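You operate a simulated robot arm through the tools that you are given. There is no shell and no other tool.

The job below is to be done with a simulated robot arm. You get a single attempt, and the scene is never put back.

JOB
Set both ends of the roller gap to the roller card, then lock it.
Fine: free the gap lock lever first; both displays end on the card's gap. Where these are worked on the way, their far stop is far enough and under half their travel is too little: gap lock lever.

Only the result counts: the job must be done as asked and must still hold three seconds after the hand-in. Knocking over, shifting, dropping, spilling or breaking anything else fails it.

ROBOT AND FRAMES
A 7-joint arm with a two-finger parallel gripper, fixed in place. Base frame: the origin is on the floor under the middle of its stand, x ahead of it, y to its left, z up. Units: mm, rad, N and s.
It reaches about 1247 mm from its shoulder. Its first joint turns from -2.304 to 2.304 rad. Payload 3.91 kg.
The TCP is the grasp point between the finger pads, 30 mm short of the fingertips. In the tool frame z runs along the fingers and y along their closing line. The gripper opens to 110 mm. The fingers are 20 mm wide and 10 mm thick; the gripper's body (48 by 112 mm) begins 55 mm behind the TCP.
Orientation is that of the tool frame in the base frame, as a unit quaternion [x, y, z, w]. With the fingers straight down and closing along the base's y, the tool's x points along the base's -x, its y along +y and its z along -z.

CONTROLS
- The arm moves only by the tool arm_command. Its argument "targets" is a list of rows, each an object of numbers (a shift or turn left out is 0, a gripper value left out holds the last): "wx", "wy", "wz": the turn, a rotation vector about the base's x, y, z in rad; "tx", "ty", "tz": the shift along the base's x, y, z in mm; "claw": the opening, from 0 (shut) to 1 (fully open). In form: [{"wx": .., "wy": .., "wz": .., "tx": .., "ty": .., "tz": .., "claw": ..}, ...]. A call has 1 to 20 rows; each row shifts and turns the commanded pose from where the row before left it. Rows are played at 5 a second. More than 50 mm and 0.15 rad between two rows, or a gripper value outside its range, and nothing of the call is played. Where a pose cannot be reached the arm comes as near as it can. A force on the tool above 40 N (or 10 N above the force at the start of the call, whichever is more), or a blocked arm, ends the call early, and 0.2 s more pass. Each finger travels about 108 mm/s and halts on what it meets, pressing with about 31 N; the grip force reading is that of the motor and also rises with nothing between the fingers. The clock runs only during rows and for 0.2 s after the last one: add rows that do not move to give the fingers time. It gives the time, the measured TCP pose, the force on the tool (base axes), the opening and the grip force at its end, in the units of the frame above (readings bear some noise), with the torque about the TCP (base axes, N m) and any sound that the robot's microphone picked up.
- Cameras (640 x 400 px; columns grow to the right, rows downward): "scene" is fixed at [398.4, -503.1, 1719.4]; the picture's right is [0.97, 0.22, 0.00], its down [0.08, -0.33, -0.94] and it looks along [-0.21, 0.92, -0.34] (base axes); focal length 372 px, centre (320, 200). "wrist" rides on the gripper at [72, 17, -103] in the tool frame; the picture's right is [-0.23, 0.97, 0.00], its down [-0.76, -0.18, -0.62] and it looks along [-0.61, -0.14, 0.78] (tool axes); focal length 222 px, centre (320, 200). There is no depth. A picture from a camera that has moved, and an enlarged one, comes with that camera's place and axes in the base frame and with its lens.
- get_image(camera): a new picture of that camera. The clock stands still meanwhile.
- inspect(camera, box): a new picture of the part [left, top, right, bottom] of that camera's present view, enlarged. The clock stands still meanwhile.
- close_job(): hands the job in; it is judged then, once.

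Places have to be worked out from the pictures, the camera data and where the tool is seen. Open the gripper and draw the arm clear of the work before you hand the job in, unless the task says otherwise.

The tools are called as name(argument=value, ...) on one line, values as JSON. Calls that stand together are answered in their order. arm_command: Moves the arm, as the interface text tells. Its arguments: {"type":"object","properties":{"targets":{"type":"array","items":{"type":"object","properties":{"wx":{"type":"number"},"wy":{"type":"number"},"wz":{"type":"number"},"tx":{"type":"number"},"ty":{"type":"number"},"tz":{"type":"number"},"claw":{"type":"number"}}}}},"required":["targets"]} The other tools are called the same way: get_image (camera) takes a picture; inspect (camera, box) takes an enlarged picture of a part of a camera's view; close_job () hands the job in.

At the start:

```text
time: 0.0
ee_pos: [130.4, 533.4, 1427.3]
tcp_rot: [0.0, 1.0, 0.0, 0.0]
force: [-1.0, 0.3, -0.3]
wrist_torque: [0.01, -0.03, -0.02]
finger_gap: 110.2
gripper_force: 0.0
```

scene: 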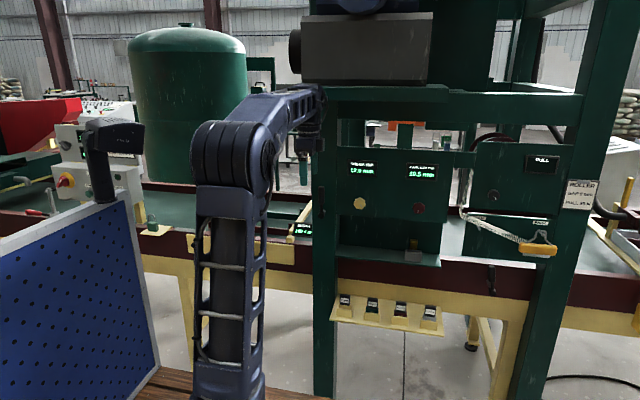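
wrist: 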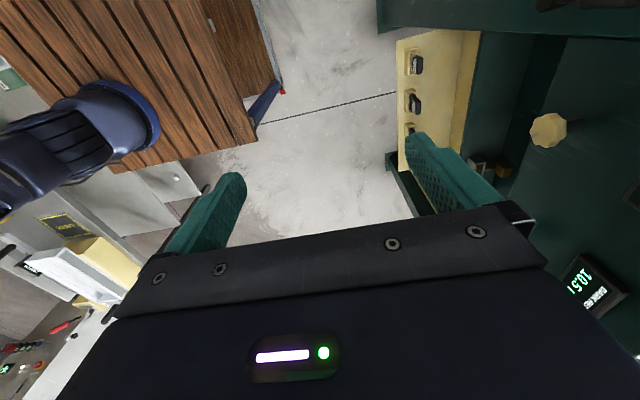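

I start by enlarging the scene camera's views of the panel, displays, lever and the card.

inspect(camera="scene", box=[330, 140, 450, 270])

inspect(camera="scene", box=[450, 140, 610, 270])

inspect(camera="scene", box=[320, 280, 460, 350])

inspect(camera="scene", box=[550, 170, 610, 220])

inspect(camera="scene", box=[270, 200, 340, 260])

```text
3.08 times, centred on (390, 205) of scene
camera zoom: at [398.4, -503.1, 1719.4], right [0.97, 0.22, 0.0], down [0.08, -0.33, -0.94], along [-0.21, 0.92, -0.34], focal length 1145 px, centre (105, 185)
```

zoom: 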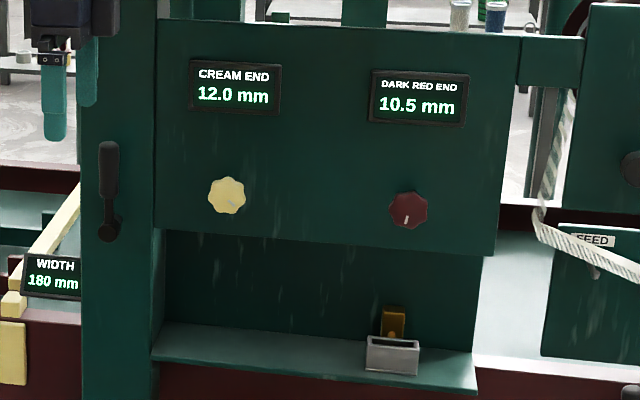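

```text
3.08 times, centred on (530, 205) of scene
camera zoom: at [398.4, -503.1, 1719.4], right [0.97, 0.22, 0.0], down [0.08, -0.33, -0.94], along [-0.21, 0.92, -0.34], focal length 1145 px, centre (-326, 185)
```

zoom: 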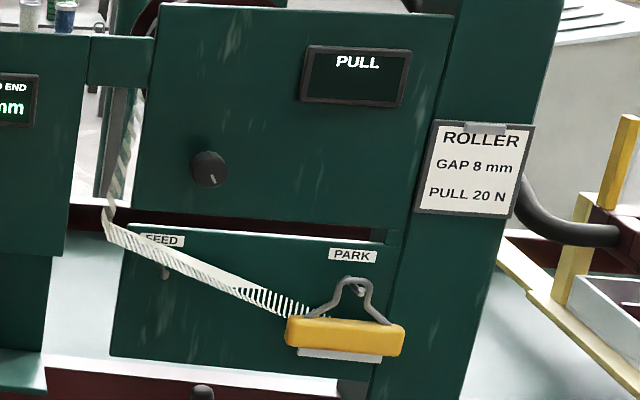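

```text
4.57 times, centred on (390, 315) of scene
camera zoom: at [398.4, -503.1, 1719.4], right [0.97, 0.22, 0.0], down [0.08, -0.33, -0.94], along [-0.21, 0.92, -0.34], focal length 1701 px, centre (0, -326)
```

zoom: 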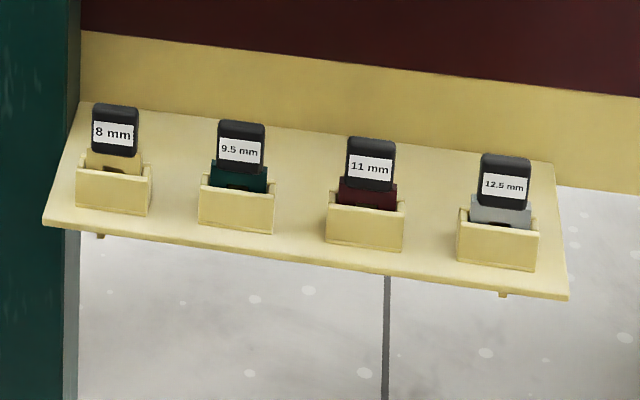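

```text
8.00 times, centred on (580, 195) of scene
camera zoom: at [398.4, -503.1, 1719.4], right [0.97, 0.22, 0.0], down [0.08, -0.33, -0.94], along [-0.21, 0.92, -0.34], focal length 2977 px, centre (-1760, 240)
```

zoom: 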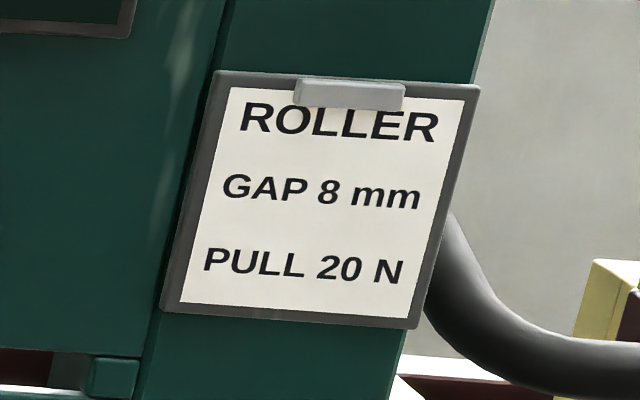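

```text
6.67 times, centred on (305, 230) of scene
camera zoom: at [398.4, -503.1, 1719.4], right [0.97, 0.22, 0.0], down [0.08, -0.33, -0.94], along [-0.21, 0.92, -0.34], focal length 2481 px, centre (420, 0)
```

zoom: 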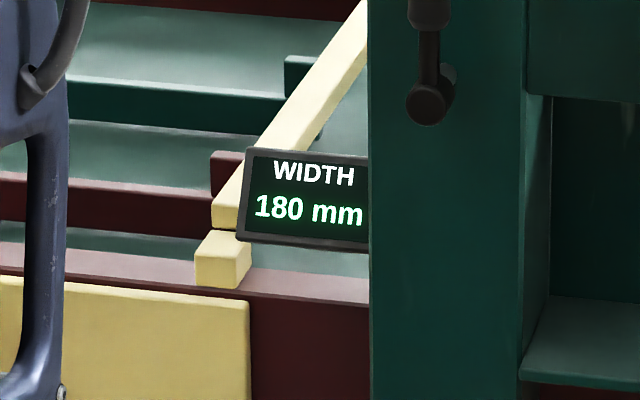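

The card says 8 mm; displays read 12.0 (cream) and 10.5 (dark red). Triangulating gives the cream knob about (248, 836, 1223), red knob about (466, 836, 1222), with the lever on the left post near x≈97. I rotate the gripper to point at the panel (+y) and look again.

arm_command(targets=[{"wx": 0.1428, "claw": 0.5}, {"wx": 0.1428}, {"wx": 0.1428}, {"wx": 0.1428}, {"wx": 0.1428}, {"wx": 0.1428}, {"wx": 0.1428}, {"wx": 0.1428}, {"wx": 0.1428}, {"wx": 0.1428}, {"wx": 0.1428}, {}, {}])

```text
time: 2.8
ee_pos: [131.0, 533.3, 1426.4]
tcp_rot: [0.0, 0.707, 0.707, 0.0]
force: [0.4, -0.7, 0.4]
wrist_torque: [0.01, 0.03, 0.0]
finger_gap: 55.0
gripper_force: 0.0
```

The gripper now points along +y. I take pictures from both cameras to see how the panel looks.

get_image(camera="wrist")

get_image(camera="scene")

```text
taken
camera wrist: at [57.0, 429.2, 1443.1], right [0.23, 0.0, 0.97], down [0.76, -0.62, -0.18], along [0.61, 0.78, -0.14], focal length 222 px, centre (320, 200)
```

wrist: 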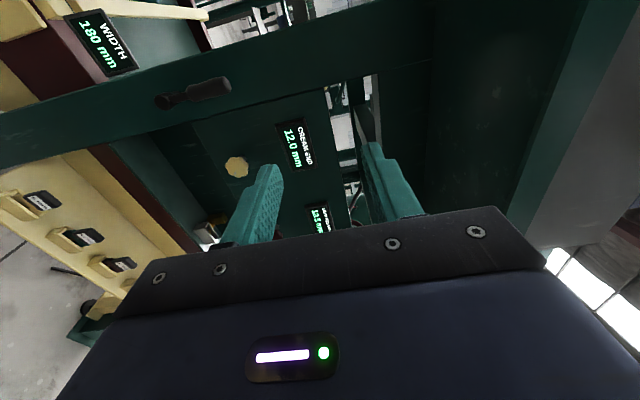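

```text
taken
```

scene: 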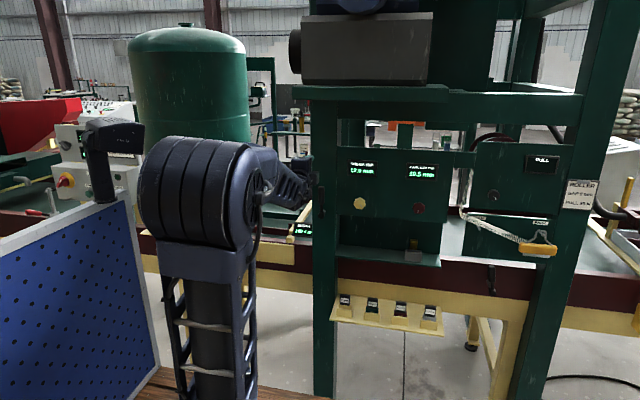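

The lever pivot triangulates to about (99, 831, 1160) and its handle tip to about (101, 820, 1287), pointing up. I enlarge the wrist view of the lever and knob.

inspect(camera="wrist", box=[130, 50, 290, 150])

inspect(camera="scene", box=[300, 170, 348, 230])

inspect(camera="wrist", box=[190, 120, 270, 190])

```text
4.00 times, centred on (210, 100) of wrist
camera zoom: at [57.0, 429.2, 1443.1], right [0.23, 0.0, 0.97], down [0.76, -0.62, -0.18], along [0.61, 0.78, -0.14], focal length 888 px, centre (760, 600)
```

zoom: 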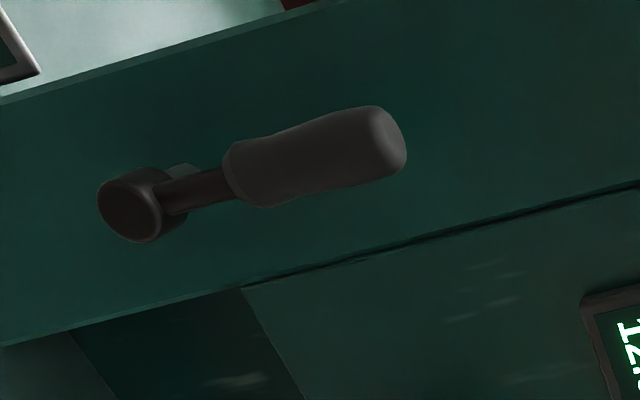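

```text
6.67 times, centred on (324, 200) of scene
camera zoom: at [398.4, -503.1, 1719.4], right [0.97, 0.22, 0.0], down [0.08, -0.33, -0.94], along [-0.21, 0.92, -0.34], focal length 2481 px, centre (293, 200)
```

zoom: 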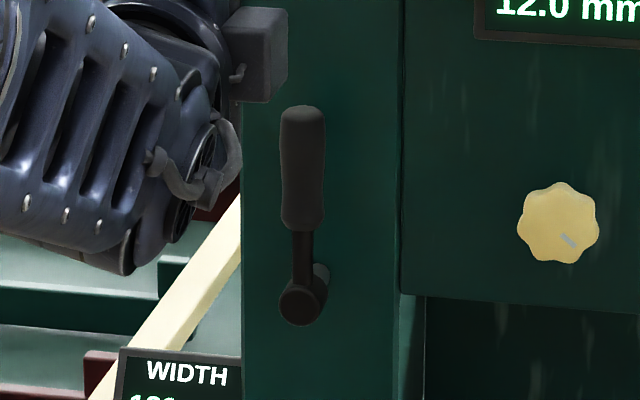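

```text
5.71 times, centred on (230, 155) of wrist
camera zoom: at [57.0, 429.2, 1443.1], right [0.23, 0.0, 0.97], down [0.76, -0.62, -0.18], along [0.61, 0.78, -0.14], focal length 1269 px, centre (834, 457)
```

zoom: 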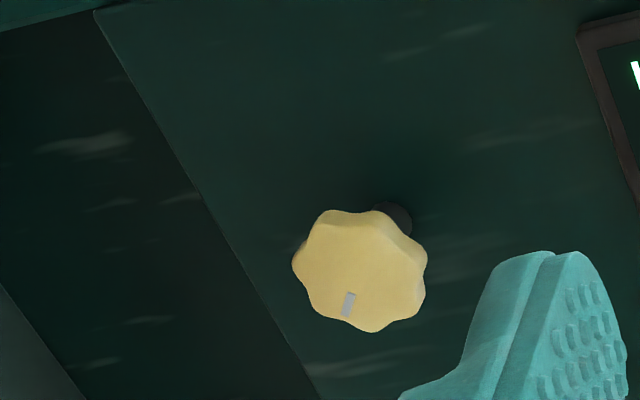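

Handle centre comes out at about (100, 826, 1248), pivot (100, ~830, 1160), and panel face near y≈880. I close the fingers and move to the left of the lever handle, standing off in y, then look.

arm_command(targets=[{"claw": 0, "tz": -27.7}, {"tx": -13.5, "ty": 20, "tz": -27.7}, {"tx": -13.5, "ty": 25, "tz": -27.7}, {"tx": -13.5, "ty": 30, "tz": -27.7}, {"tx": -13.5, "ty": 30, "tz": -27.7}, {"tx": -13.5, "ty": 30, "tz": -27.7}, {"tx": -13.5, "ty": 30}, {}, {}])

get_image(camera="wrist")

get_image(camera="scene")

```text
time: 4.8
ee_pos: [48.0, 697.2, 1258.3]
tcp_rot: [0.0, 0.707, 0.707, 0.0]
force: [-0.3, -0.3, 0.0]
wrist_torque: [-0.02, 0.02, -0.01]
finger_gap: 0.0
gripper_force: 31.5
```

```text
taken
camera wrist: at [-25.0, 592.9, 1274.5], right [0.23, 0.0, 0.97], down [0.76, -0.62, -0.18], along [0.61, 0.78, -0.14], focal length 222 px, centre (320, 200)
```

wrist: 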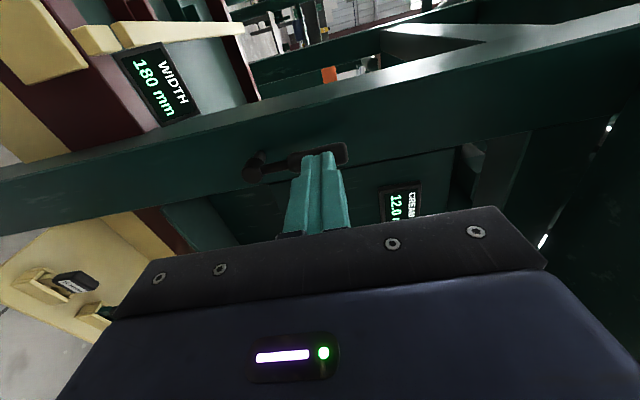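

```text
taken
```

scene: 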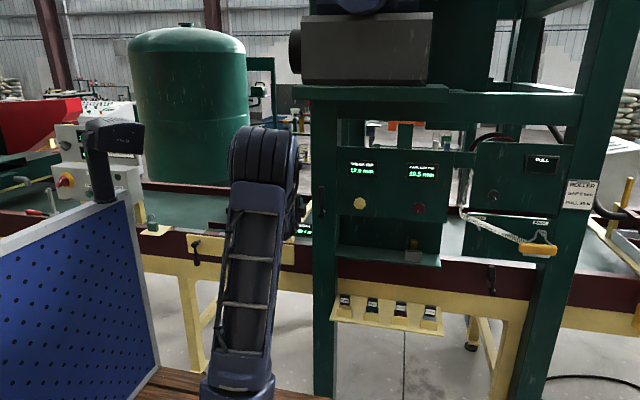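

The view is clear and the fingers are closed at (48, 697, 1258). I go forward alongside the lever's left face to y≈818.

arm_command(targets=[{"ty": 30}, {"ty": 30}, {"ty": 30}, {"ty": 31}, {}])

get_image(camera="wrist")

inspect(camera="scene", box=[284, 170, 348, 230])

```text
time: 6.0
ee_pos: [51.3, 816.3, 1261.3]
tcp_rot: [0.0, 0.707, 0.707, 0.001]
force: [0.6, -0.6, -0.7]
wrist_torque: [-0.04, -0.02, -0.01]
finger_gap: 0.0
gripper_force: 31.5
```

```text
taken
camera wrist: at [-22.6, 712.7, 1277.2], right [0.23, 0.0, 0.97], down [0.76, -0.62, -0.18], along [0.61, 0.78, -0.14], focal length 222 px, centre (320, 200)
```

wrist: 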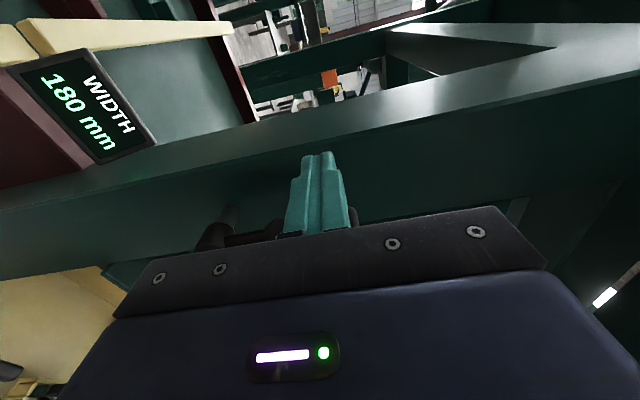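

```text
6.67 times, centred on (316, 200) of scene
camera zoom: at [398.4, -503.1, 1719.4], right [0.97, 0.22, 0.0], down [0.08, -0.33, -0.94], along [-0.21, 0.92, -0.34], focal length 2481 px, centre (347, 200)
```

zoom: 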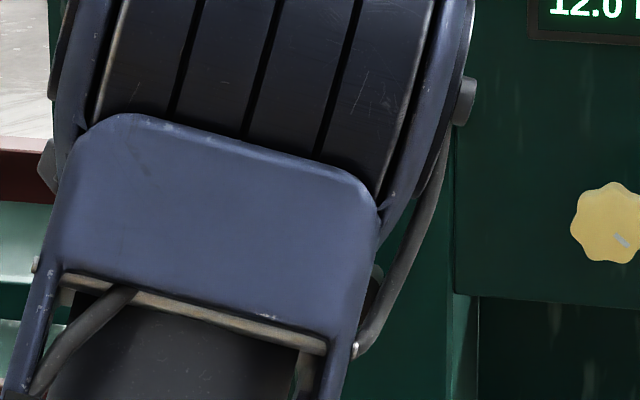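

Fingers are left of the handle with about 25 mm of clearance. I push gently to +x in small steps and watch the force.

arm_command(targets=[{"tx": 8}, {"tx": 8}, {"tx": 6}, {"tx": 5}, {"tx": 5}, {"tx": 5}, {"tx": 4}, {}])

get_image(camera="wrist")

```text
time: 7.5
ee_pos: [77.5, 817.8, 1261.7]
tcp_rot: [-0.004, 0.707, 0.707, -0.005]
force: [-12.7, 5.9, 0.4]
wrist_torque: [0.05, 0.03, 0.26]
finger_gap: 0.0
gripper_force: 31.2
stopped in row 7: the force on the tool passed its limit at 44 N (the readings are from after the stop); the commanded pose is now the measured one
```

```text
taken
camera wrist: at [5.6, 713.3, 1277.5], right [0.23, 0.0, 0.97], down [0.77, -0.61, -0.18], along [0.6, 0.79, -0.14], focal length 222 px, centre (320, 200)
```

wrist: 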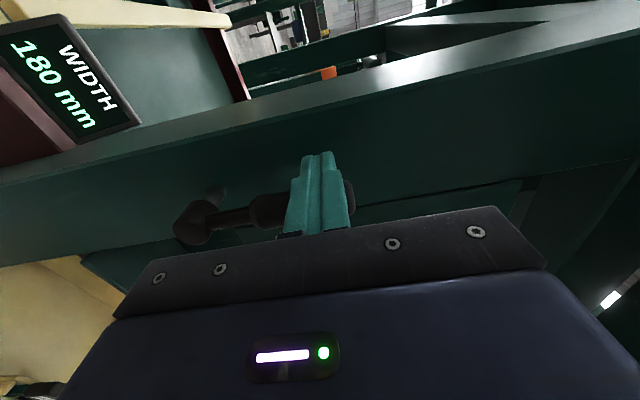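

Contact came at x≈77 with 44 N and the lever did not yield, so that side is its stop. I back off, go around to the right side of the handle.

arm_command(targets=[{"tx": -12}, {"tx": -13}, {"ty": -30}, {"ty": -35}, {"ty": -35}, {"tx": 30}, {"tx": 35}, {"tx": 35}, {"ty": 30}, {"ty": 35}, {"ty": 35}, {}])

get_image(camera="wrist")

get_image(camera="scene")

```text
time: 10.1
ee_pos: [152.8, 816.7, 1261.6]
tcp_rot: [-0.003, 0.708, 0.707, -0.004]
force: [-0.3, -0.6, -0.8]
wrist_torque: [0.03, -0.02, -0.01]
finger_gap: 0.0
gripper_force: 30.9
```

```text
taken
camera wrist: at [81.8, 712.0, 1277.3], right [0.23, 0.0, 0.97], down [0.77, -0.62, -0.18], along [0.6, 0.79, -0.14], focal length 222 px, centre (320, 200)
```

wrist: 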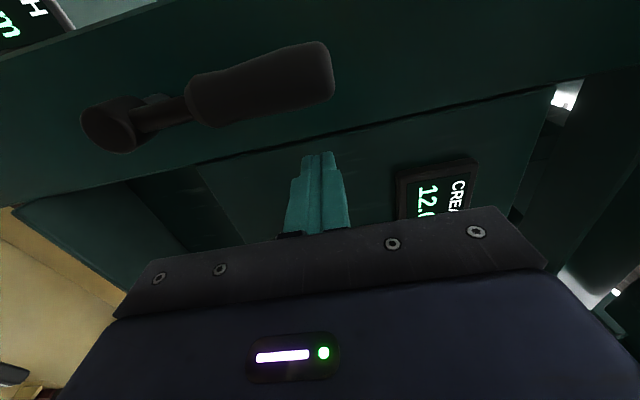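

```text
taken
```

scene: 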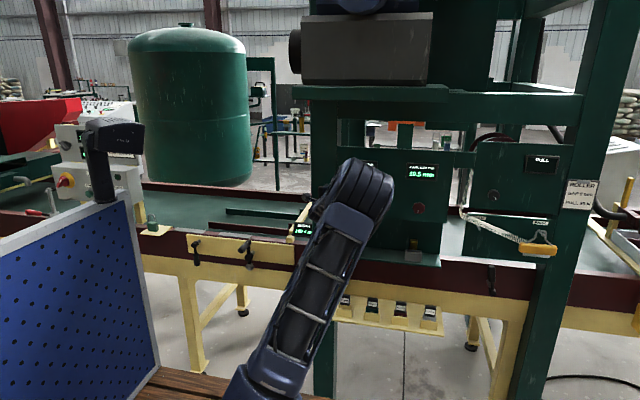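

Now the fingers are to the right of the handle. I push to −x gently to see if the lever yields this way.

arm_command(targets=[{"tx": -8}, {"tx": -8}, {"tx": -8}, {"tx": -6}, {"tx": -6}, {"tx": -6}, {"tx": -6}, {"tx": -6}, {}])

get_image(camera="wrist")

```text
time: 12.1
ee_pos: [100.1, 818.3, 1260.4]
tcp_rot: [-0.005, 0.707, 0.707, -0.004]
force: [-0.3, -0.3, 0.0]
wrist_torque: [0.01, -0.02, -0.01]
finger_gap: 0.1
gripper_force: 31.2
```

```text
taken
camera wrist: at [27.6, 714.2, 1276.8], right [0.23, 0.0, 0.97], down [0.77, -0.62, -0.18], along [0.6, 0.79, -0.14], focal length 222 px, centre (320, 200)
```

wrist: 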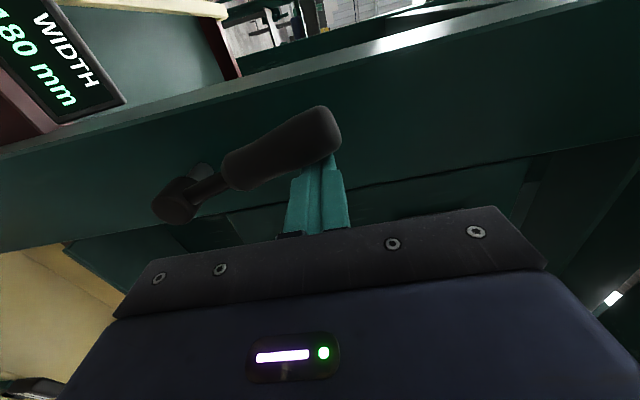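

The lever swings left easily. I continue along the arc about the pivot toward its far stop.

arm_command(targets=[{"tx": -9, "tz": -2}, {"tx": -9, "tz": -2}, {"tx": -10, "tz": -3}, {"tx": -10, "tz": -5}, {"tx": -10, "tz": -6}, {"tx": -10, "tz": -7}, {"tx": -10, "tz": -8}, {}])

get_image(camera="wrist")

```text
time: 13.9
ee_pos: [31.9, 817.5, 1227.2]
tcp_rot: [-0.004, 0.707, 0.707, -0.003]
force: [-0.4, 0.1, 0.0]
wrist_torque: [-0.02, -0.01, 0.0]
finger_gap: 0.0
gripper_force: 30.9
```

```text
taken
camera wrist: at [-40.3, 712.9, 1243.3], right [0.23, 0.0, 0.97], down [0.77, -0.62, -0.18], along [0.6, 0.79, -0.14], focal length 222 px, centre (320, 200)
```

wrist: 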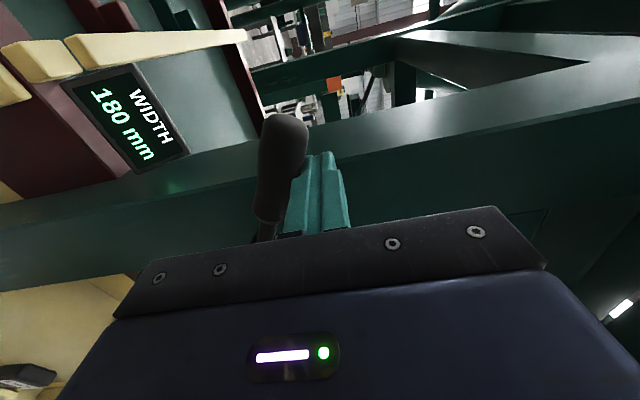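

The lever is at about 60°. I keep pushing along the arc until it meets its stop.

arm_command(targets=[{"tx": -8, "tz": -9}, {"tx": -7, "tz": -11}, {"tx": -6, "tz": -12}, {"tx": -5, "tz": -13}, {"tx": -3, "tz": -13}, {}])

get_image(camera="wrist")

```text
time: 14.6
ee_pos: [22.4, 819.8, 1214.5]
tcp_rot: [0.0, 0.702, 0.712, 0.0]
force: [5.8, -4.6, 11.9]
wrist_torque: [0.13, 0.06, -0.02]
finger_gap: 0.0
gripper_force: 31.3
stopped in row 3: the force on the tool passed its limit at 51 N (the readings are from after the stop); the commanded pose is now the measured one
```

```text
taken
camera wrist: at [-52.2, 715.2, 1228.6], right [0.23, -0.01, 0.97], down [0.76, -0.62, -0.19], along [0.61, 0.78, -0.13], focal length 222 px, centre (320, 200)
```

wrist: 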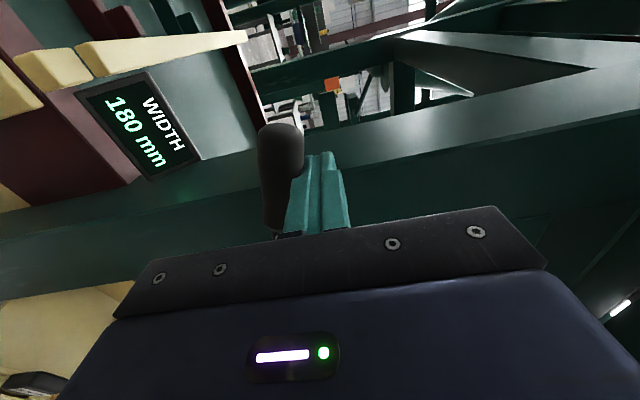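

A 51 N stop at about 68° of tilt – probably the far stop. I back away from it and look at how the lever stands.

arm_command(targets=[{"tx": 7, "tz": 12}, {"tx": 7, "tz": 12}, {"ty": -35}, {"ty": -40}, {"ty": -45}, {}])

get_image(camera="wrist")

inspect(camera="scene", box=[284, 170, 348, 230])

```text
time: 16.0
ee_pos: [35.2, 698.5, 1235.6]
tcp_rot: [-0.001, 0.704, 0.711, -0.001]
force: [0.3, -0.1, -1.1]
wrist_torque: [-0.01, 0.03, 0.02]
finger_gap: 0.0
gripper_force: 31.3
```

```text
taken
camera wrist: at [-37.6, 594.3, 1249.4], right [0.23, -0.01, 0.97], down [0.76, -0.62, -0.18], along [0.61, 0.78, -0.13], focal length 222 px, centre (320, 200)
```

wrist: 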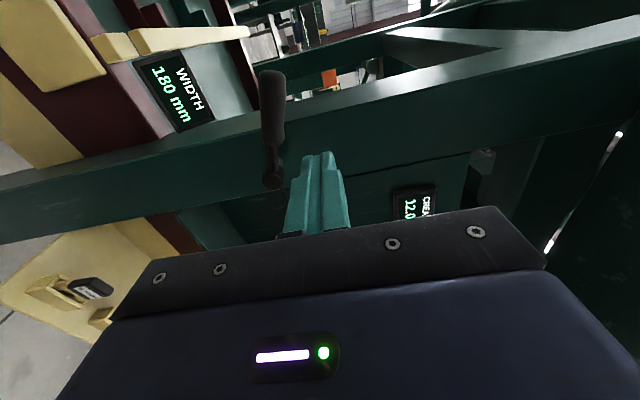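

```text
6.67 times, centred on (316, 200) of scene
camera zoom: at [398.4, -503.1, 1719.4], right [0.97, 0.22, 0.0], down [0.08, -0.33, -0.94], along [-0.21, 0.92, -0.34], focal length 2481 px, centre (347, 200)
```

zoom: 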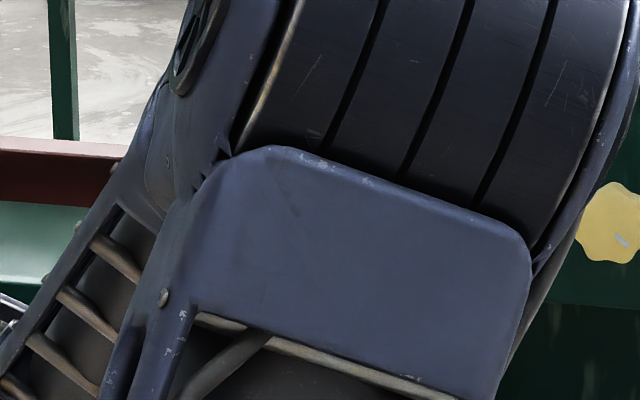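

The lever rests about 70° to the left, at its far stop, so the lock is free. Now I move to a standoff in front of the cream knob with the claw opened, correcting the small tilt.

arm_command(targets=[{"tx": 35.5, "wx": -0.011, "claw": 0.75}, {"tx": 35.5}, {"tx": 35.5, "tz": -4}, {"tx": 35.5, "tz": -4}, {"tx": 35.5, "tz": -4}, {"tx": 35.5}, {}, {}])

get_image(camera="wrist")

get_image(camera="scene")

```text
time: 17.8
ee_pos: [246.6, 699.1, 1224.5]
tcp_rot: [-0.001, 0.707, 0.707, -0.001]
force: [0.3, 0.2, -0.2]
wrist_torque: [-0.03, -0.03, 0.01]
finger_gap: 82.7
gripper_force: 0.1
```

```text
taken
camera wrist: at [174.4, 595.1, 1239.8], right [0.23, 0.0, 0.97], down [0.76, -0.62, -0.18], along [0.61, 0.78, -0.14], focal length 222 px, centre (320, 200)
```

wrist: 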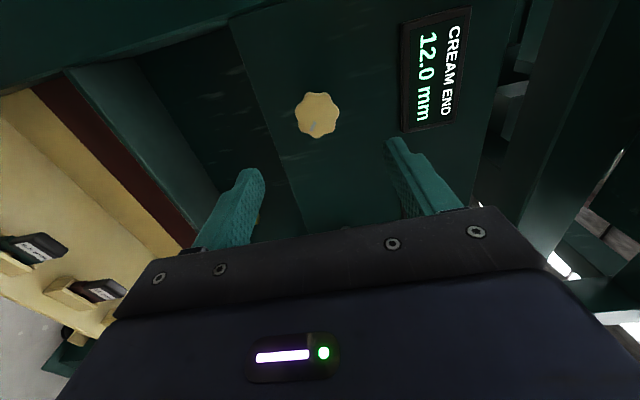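

```text
taken
```

scene: 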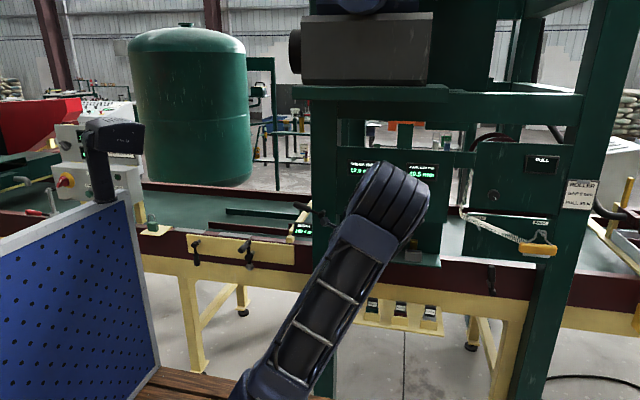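

The cream knob is at about (249, 836, 1221.5), right ahead of the open fingers. I advance so the pads straddle it, then close.

arm_command(targets=[{"tx": 2, "ty": 34, "tz": -3}, {"ty": 34}, {"ty": 34}, {"ty": 34}, {}])

get_image(camera="wrist")

```text
time: 19.0
ee_pos: [246.7, 834.2, 1218.7]
tcp_rot: [-0.001, 0.707, 0.707, 0.0]
force: [0.5, 0.1, -0.4]
wrist_torque: [0.0, 0.02, -0.03]
finger_gap: 82.4
gripper_force: 0.1
```

```text
taken
camera wrist: at [173.8, 730.5, 1235.5], right [0.23, 0.0, 0.97], down [0.76, -0.62, -0.18], along [0.61, 0.78, -0.14], focal length 222 px, centre (320, 200)
```

wrist: 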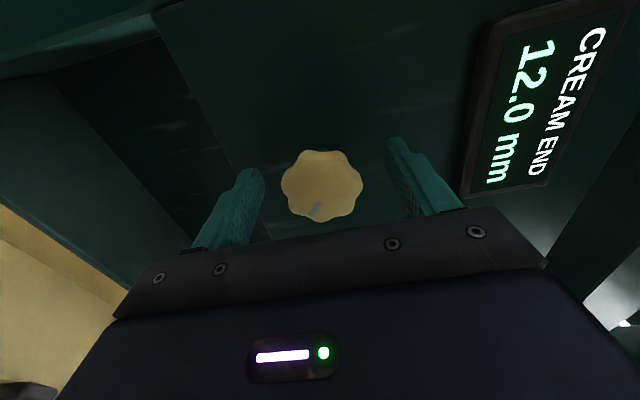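

The knob face refines to about (247.7, 840, 1220). I advance 5 mm more, centre, and close the fingers on it.

arm_command(targets=[{"tx": 1, "ty": 5, "tz": 1.3}, {}, {"claw": 0.3}, {"claw": 0.3}, {"claw": 0.3}])

get_image(camera="wrist")

```text
time: 20.2
ee_pos: [249.1, 840.5, 1219.5]
tcp_rot: [-0.001, 0.708, 0.706, -0.001]
force: [-2.1, -2.8, -17.4]
wrist_torque: [0.26, 0.0, 0.02]
finger_gap: 45.6
gripper_force: 45.2
```

```text
taken
camera wrist: at [175.7, 735.6, 1236.2], right [0.23, 0.0, 0.97], down [0.76, -0.62, -0.18], along [0.6, 0.78, -0.14], focal length 222 px, centre (320, 200)
```

wrist: 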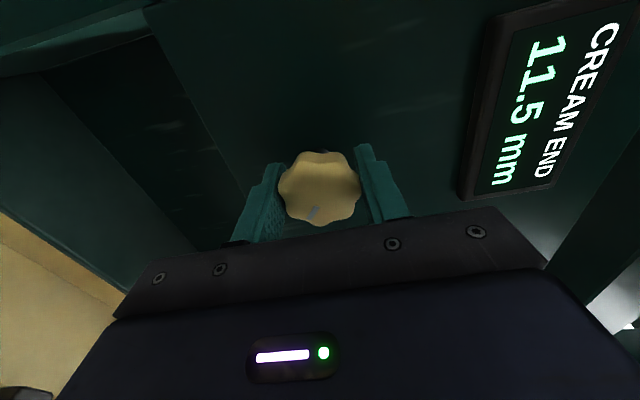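

The cream display now reads 11.5 – the grip nudged the knob by one 0.5 mm step. I check whether the scene camera shows both displays, then turn clockwise a little.

inspect(camera="scene", box=[330, 140, 450, 270])

arm_command(targets=[{"tz": -1}, {"wy": 0.05}, {"wy": 0.05}, {"wy": 0.05}, {}])

get_image(camera="wrist")

inspect(camera="scene", box=[330, 140, 450, 270])

```text
3.08 times, centred on (390, 205) of scene
camera zoom: at [398.4, -503.1, 1719.4], right [0.97, 0.22, 0.0], down [0.08, -0.33, -0.94], along [-0.21, 0.92, -0.34], focal length 1145 px, centre (105, 185)
```

zoom: 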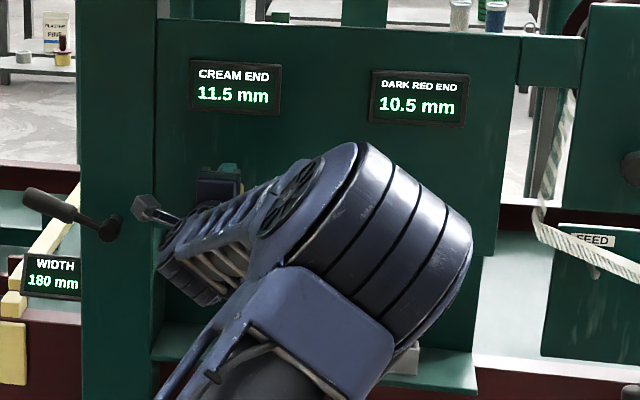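

```text
time: 21.2
ee_pos: [248.2, 840.2, 1221.1]
tcp_rot: [0.051, 0.706, 0.705, -0.054]
force: [-1.1, -4.2, -1.8]
wrist_torque: [0.38, 0.0, -0.24]
finger_gap: 45.4
gripper_force: 45.3
stopped in row 5: the force on the tool passed its limit at 41 N (the readings are from after the stop); the commanded pose is now the measured one
```

```text
taken
camera wrist: at [179.2, 735.6, 1246.9], right [0.37, 0.0, 0.93], down [0.73, -0.62, -0.29], along [0.58, 0.78, -0.23], focal length 222 px, centre (320, 200)
```

wrist: 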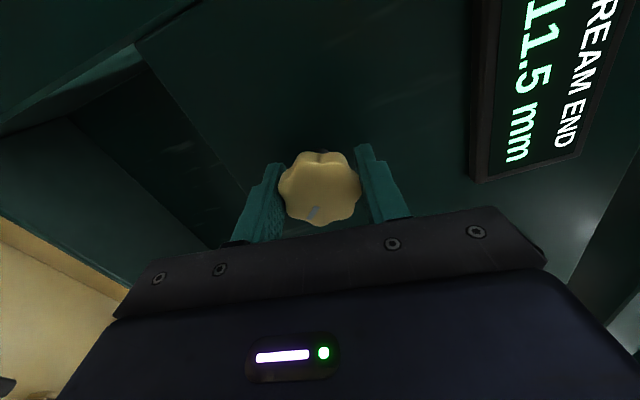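

```text
3.08 times, centred on (390, 205) of scene
camera zoom: at [398.4, -503.1, 1719.4], right [0.97, 0.22, 0.0], down [0.08, -0.33, -0.94], along [-0.21, 0.92, -0.34], focal length 1145 px, centre (105, 185)
```

zoom: 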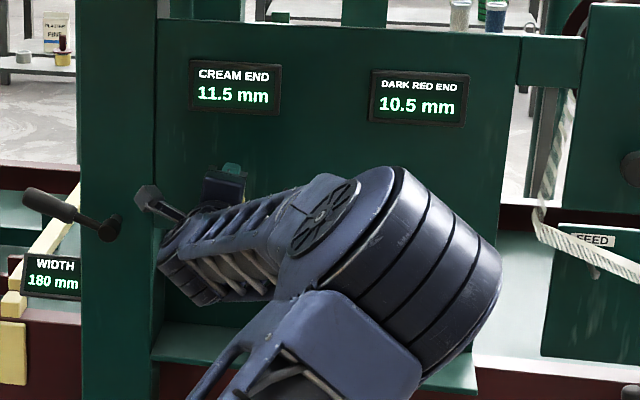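

Both displays are visible to the scene camera. The knob turned ~0.15 rad with the tool and forces relaxed at (248.2, 840, 1221.1), so I keep turning clockwise in small steps.

arm_command(targets=[{"wy": 0.05}, {"wy": 0.05}, {"wy": 0.05}, {}])

inspect(camera="scene", box=[330, 140, 450, 270])

```text
time: 22.2
ee_pos: [248.8, 840.1, 1219.0]
tcp_rot: [0.104, 0.699, 0.699, -0.106]
force: [0.9, -13.0, 3.5]
wrist_torque: [0.64, 0.01, -0.24]
finger_gap: 45.4
gripper_force: 45.0
```

```text
3.08 times, centred on (390, 205) of scene
camera zoom: at [398.4, -503.1, 1719.4], right [0.97, 0.22, 0.0], down [0.08, -0.33, -0.94], along [-0.21, 0.92, -0.34], focal length 1145 px, centre (105, 185)
```

zoom: 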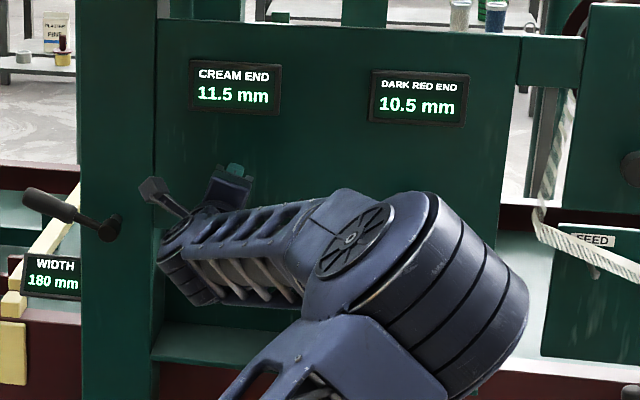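

Display still 11.5 after ~0.3 rad in total with torque low. I continue clockwise and check again.

arm_command(targets=[{"wy": 0.05}, {"wy": 0.05}, {"wy": 0.05}, {}])

inspect(camera="scene", box=[330, 140, 450, 270])

get_image(camera="wrist")

```text
time: 23.2
ee_pos: [249.5, 840.2, 1221.7]
tcp_rot: [0.155, 0.69, 0.689, -0.159]
force: [-1.4, -1.8, 11.8]
wrist_torque: [0.19, -0.03, -0.46]
finger_gap: 45.3
gripper_force: 44.9
```

```text
3.08 times, centred on (390, 205) of scene
camera zoom: at [398.4, -503.1, 1719.4], right [0.97, 0.22, 0.0], down [0.08, -0.33, -0.94], along [-0.21, 0.92, -0.34], focal length 1145 px, centre (105, 185)
```

zoom: 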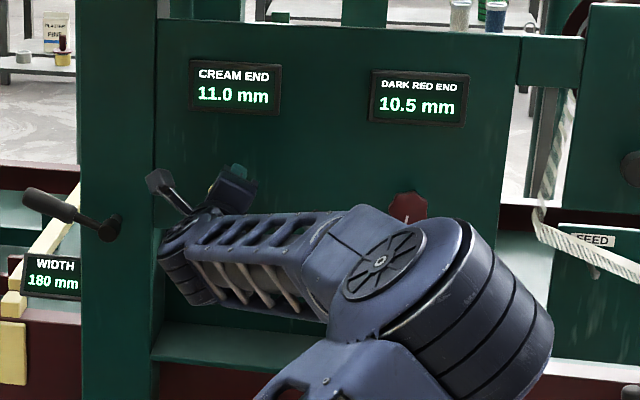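

```text
taken
camera wrist: at [190.6, 735.6, 1266.2], right [0.63, 0.0, 0.78], down [0.61, -0.62, -0.49], along [0.48, 0.78, -0.39], focal length 222 px, centre (320, 200)
```

wrist: 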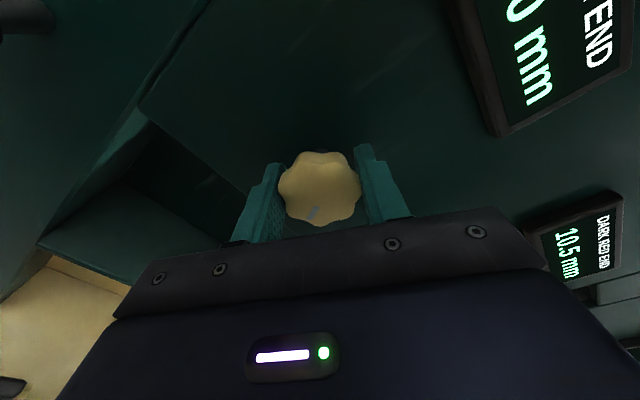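

Clockwise closes the gap: cream now 11.0, red unaffected at 10.5. I continue turning clockwise in steps, checking the display.

arm_command(targets=[{"wy": 0.05}, {"wy": 0.05}, {"wy": 0.05}, {"wy": 0.05}, {}])

inspect(camera="scene", box=[330, 140, 450, 270])

```text
time: 24.4
ee_pos: [249.0, 839.5, 1221.1]
tcp_rot: [0.224, 0.67, 0.671, -0.226]
force: [4.0, 7.5, 23.7]
wrist_torque: [0.24, -0.03, -0.06]
finger_gap: 45.4
gripper_force: 45.0
```

```text
3.08 times, centred on (390, 205) of scene
camera zoom: at [398.4, -503.1, 1719.4], right [0.97, 0.22, 0.0], down [0.08, -0.33, -0.94], along [-0.21, 0.92, -0.34], focal length 1145 px, centre (105, 185)
```

zoom: 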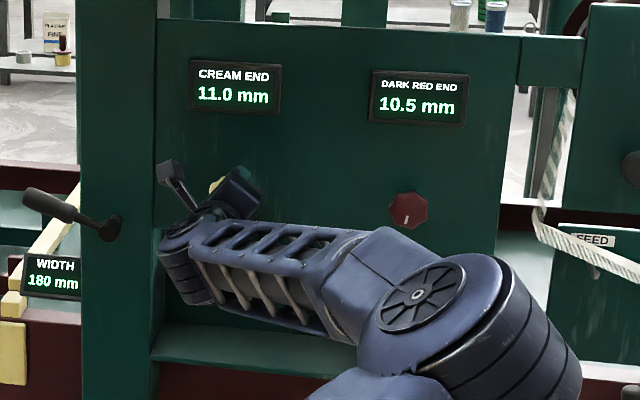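

Cream 11.0 at 0.65 rad; the z force of 24 N says I should ease the tool up a bit. I do so and continue clockwise.

arm_command(targets=[{"tz": 1.2}, {"wy": 0.05}, {"wy": 0.05}, {"wy": 0.05}, {}])

inspect(camera="scene", box=[330, 140, 450, 270])

```text
time: 25.6
ee_pos: [248.8, 839.1, 1220.5]
tcp_rot: [0.273, 0.652, 0.651, -0.276]
force: [1.7, -8.5, 0.9]
wrist_torque: [0.39, 0.01, -0.24]
finger_gap: 45.6
gripper_force: 44.9
```

```text
3.08 times, centred on (390, 205) of scene
camera zoom: at [398.4, -503.1, 1719.4], right [0.97, 0.22, 0.0], down [0.08, -0.33, -0.94], along [-0.21, 0.92, -0.34], focal length 1145 px, centre (105, 185)
```

zoom: 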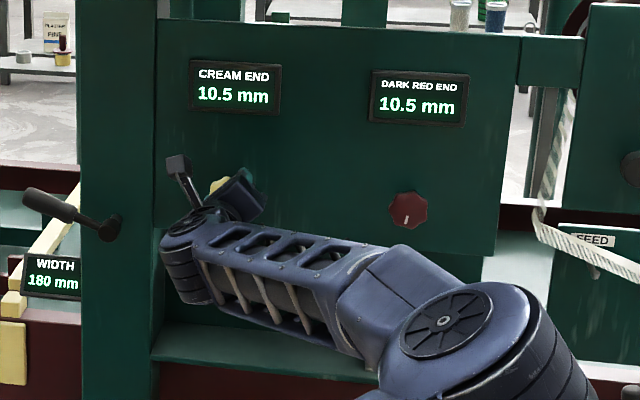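

Cream is 10.5 at 0.8 rad, so each 0.5 mm step is about 0.35 rad; roughly 1.9 rad more is needed. The arm is swinging out, so I release, back off and turn the tool back by two lobe pitches to regrip.

arm_command(targets=[{"claw": 0.75}, {}, {"ty": -20}, {"ty": -30}, {"ty": -30}, {}])

arm_command(targets=[{"wy": -0.1428}, {"wy": -0.1428}, {"wy": -0.1428}, {"wy": -0.1428}, {"wy": -0.1428}, {"wy": -0.1428}, {"wy": -0.1428}, {"wy": -0.1428}, {"wy": -0.1428}, {"wy": -0.1428}, {"wy": -0.1428}, {}])

get_image(camera="wrist")

get_image(camera="scene")

```text
time: 27.0
ee_pos: [250.3, 759.8, 1220.9]
tcp_rot: [0.274, 0.651, 0.652, -0.276]
force: [-0.4, 0.1, 0.7]
wrist_torque: [0.01, 0.03, 0.0]
finger_gap: 82.6
gripper_force: 0.0
```

```text
time: 29.6
ee_pos: [248.9, 760.3, 1221.2]
tcp_rot: [-0.268, 0.656, 0.653, 0.266]
force: [-0.4, -1.4, 0.0]
wrist_torque: [-0.05, -0.01, -0.03]
finger_gap: 82.7
gripper_force: 0.0
```

```text
taken
camera wrist: at [184.6, 655.8, 1182.2], right [-0.52, 0.0, 0.85], down [0.67, -0.62, 0.41], along [0.53, 0.78, 0.32], focal length 222 px, centre (320, 200)
```

wrist: 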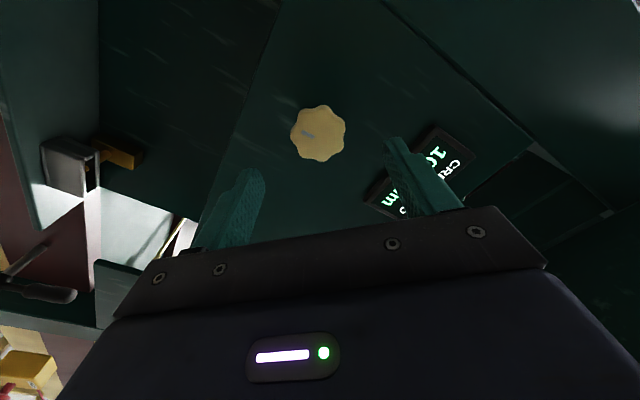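

```text
taken
```

scene: 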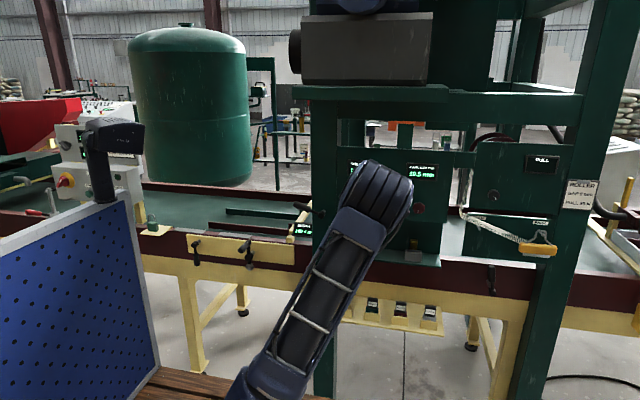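

The pre-turned pose (about −0.77 rad) is reachable and the knob is still centred. I advance onto the knob and grip again.

arm_command(targets=[{"ty": 30}, {"ty": 30}, {"ty": 20}, {}, {"claw": 0.3}, {}, {}])

get_image(camera="wrist")

inspect(camera="scene", box=[330, 140, 450, 270])

```text
time: 31.2
ee_pos: [251.3, 839.7, 1220.1]
tcp_rot: [-0.267, 0.657, 0.653, 0.266]
force: [1.2, 3.5, 1.5]
wrist_torque: [-0.16, -0.01, 0.5]
finger_gap: 44.2
gripper_force: 45.1
```

```text
taken
camera wrist: at [186.2, 736.2, 1181.7], right [-0.52, 0.0, 0.86], down [0.67, -0.62, 0.41], along [0.53, 0.78, 0.32], focal length 222 px, centre (320, 200)
```

wrist: 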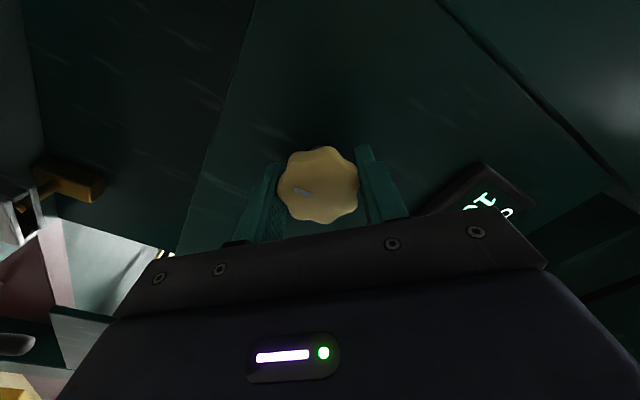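

```text
3.08 times, centred on (390, 205) of scene
camera zoom: at [398.4, -503.1, 1719.4], right [0.97, 0.22, 0.0], down [0.08, -0.33, -0.94], along [-0.21, 0.92, -0.34], focal length 1145 px, centre (105, 185)
```

zoom: 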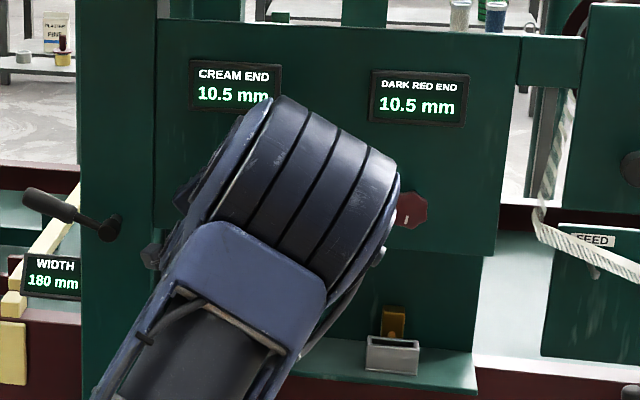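

Gripped with cream still 10.5 and low forces. I turn clockwise in steps, checking the display.

arm_command(targets=[{"wy": 0.06}, {"wy": 0.06}, {"wy": 0.06}, {"wy": 0.06}, {"wy": 0.06}, {}])

inspect(camera="scene", box=[330, 140, 450, 270])

```text
time: 32.6
ee_pos: [250.8, 840.9, 1219.8]
tcp_rot: [-0.166, 0.69, 0.685, 0.165]
force: [12.1, 16.9, -5.8]
wrist_torque: [0.32, -0.01, -0.28]
finger_gap: 44.4
gripper_force: 45.2
```

```text
3.08 times, centred on (390, 205) of scene
camera zoom: at [398.4, -503.1, 1719.4], right [0.97, 0.22, 0.0], down [0.08, -0.33, -0.94], along [-0.21, 0.92, -0.34], focal length 1145 px, centre (105, 185)
```

zoom: 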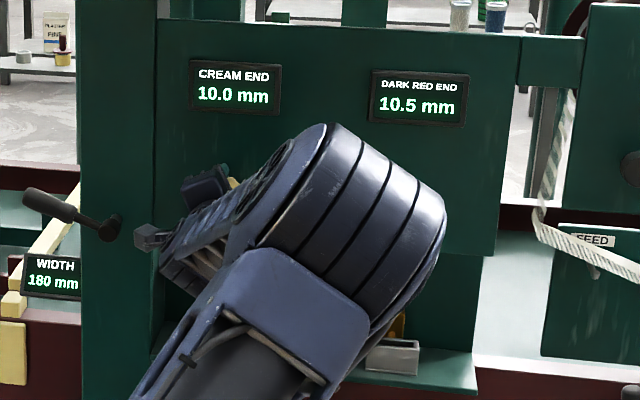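

Cream reads 10.0. I continue turning clockwise.

arm_command(targets=[{"wy": 0.06}, {"wy": 0.06}, {"wy": 0.06}, {"wy": 0.06}, {"wy": 0.06}, {}])

inspect(camera="scene", box=[330, 140, 450, 270])

```text
time: 34.0
ee_pos: [251.0, 840.5, 1219.6]
tcp_rot: [-0.062, 0.706, 0.703, 0.06]
force: [19.4, -6.1, -11.9]
wrist_torque: [0.32, -0.02, -0.14]
finger_gap: 43.8
gripper_force: 44.9
```

```text
3.08 times, centred on (390, 205) of scene
camera zoom: at [398.4, -503.1, 1719.4], right [0.97, 0.22, 0.0], down [0.08, -0.33, -0.94], along [-0.21, 0.92, -0.34], focal length 1145 px, centre (105, 185)
```

zoom: 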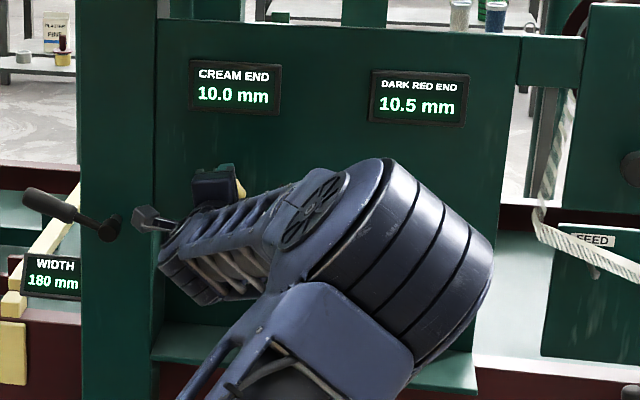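

Still 10.0; there's a 19 N x-force, so I ease the tool +1 mm in x and continue clockwise.

arm_command(targets=[{"tx": 1, "tz": -0.5}, {"wy": 0.05}, {"wy": 0.05}, {"wy": 0.05}, {}])

inspect(camera="scene", box=[330, 140, 450, 270])

get_image(camera="wrist")

```text
time: 35.2
ee_pos: [250.0, 840.7, 1220.8]
tcp_rot: [-0.01, 0.708, 0.706, 0.006]
force: [10.3, 3.6, -18.5]
wrist_torque: [0.43, 0.01, -0.33]
finger_gap: 43.6
gripper_force: 44.5
```

```text
3.08 times, centred on (390, 205) of scene
camera zoom: at [398.4, -503.1, 1719.4], right [0.97, 0.22, 0.0], down [0.08, -0.33, -0.94], along [-0.21, 0.92, -0.34], focal length 1145 px, centre (105, 185)
```

zoom: 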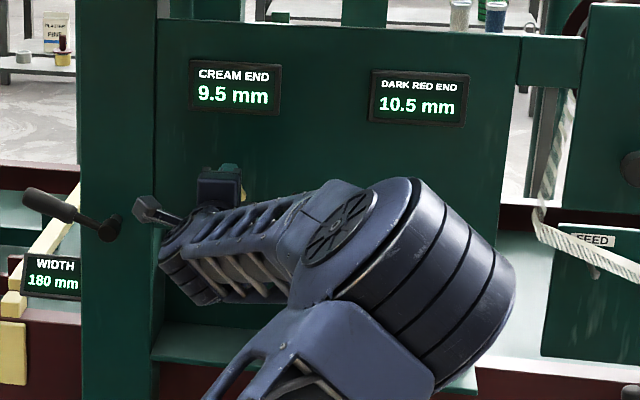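

```text
taken
camera wrist: at [176.9, 736.0, 1234.8], right [0.21, 0.01, 0.98], down [0.77, -0.62, -0.16], along [0.61, 0.78, -0.13], focal length 222 px, centre (320, 200)
```

wrist: 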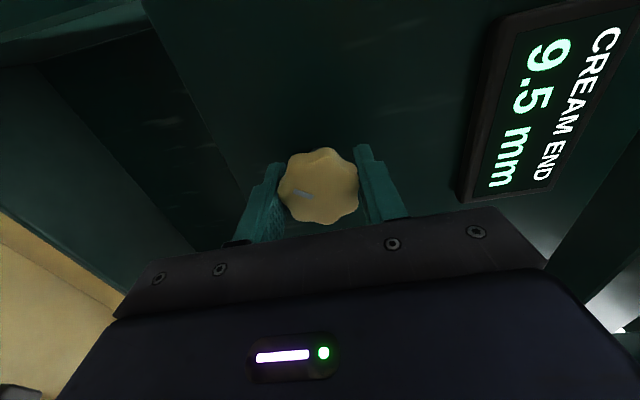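

Cream is 9.5. I recentre slightly in z and keep turning.

arm_command(targets=[{"tz": -1}, {"wy": 0.06}, {"wy": 0.06}, {"wy": 0.06}, {"wy": 0.06}, {"wy": 0.06}, {}])

inspect(camera="scene", box=[330, 140, 450, 270])

```text
time: 36.8
ee_pos: [250.3, 838.9, 1219.9]
tcp_rot: [0.097, 0.702, 0.699, -0.1]
force: [1.4, -7.6, -3.4]
wrist_torque: [0.48, -0.02, 0.64]
finger_gap: 43.6
gripper_force: 45.1
```

```text
3.08 times, centred on (390, 205) of scene
camera zoom: at [398.4, -503.1, 1719.4], right [0.97, 0.22, 0.0], down [0.08, -0.33, -0.94], along [-0.21, 0.92, -0.34], focal length 1145 px, centre (105, 185)
```

zoom: 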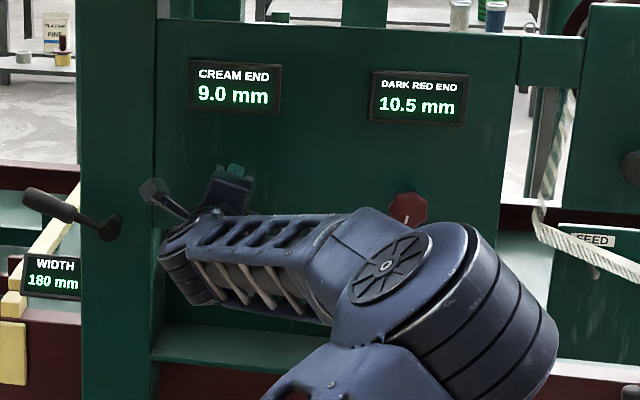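

Cream is 9.0. Continuing clockwise.

arm_command(targets=[{"wy": 0.06}, {"wy": 0.06}, {"wy": 0.06}, {"wy": 0.06}, {}])

inspect(camera="scene", box=[330, 140, 450, 270])

```text
time: 38.0
ee_pos: [250.3, 841.3, 1220.0]
tcp_rot: [0.179, 0.685, 0.682, -0.183]
force: [-4.6, 6.5, -3.8]
wrist_torque: [0.92, -0.01, 0.56]
finger_gap: 43.6
gripper_force: 44.7
```

```text
3.08 times, centred on (390, 205) of scene
camera zoom: at [398.4, -503.1, 1719.4], right [0.97, 0.22, 0.0], down [0.08, -0.33, -0.94], along [-0.21, 0.92, -0.34], focal length 1145 px, centre (105, 185)
```

zoom: 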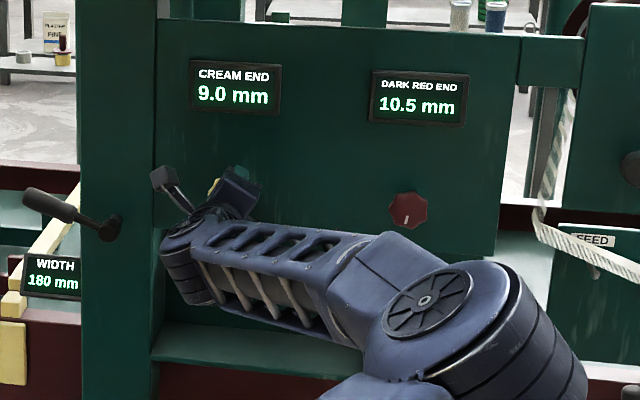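

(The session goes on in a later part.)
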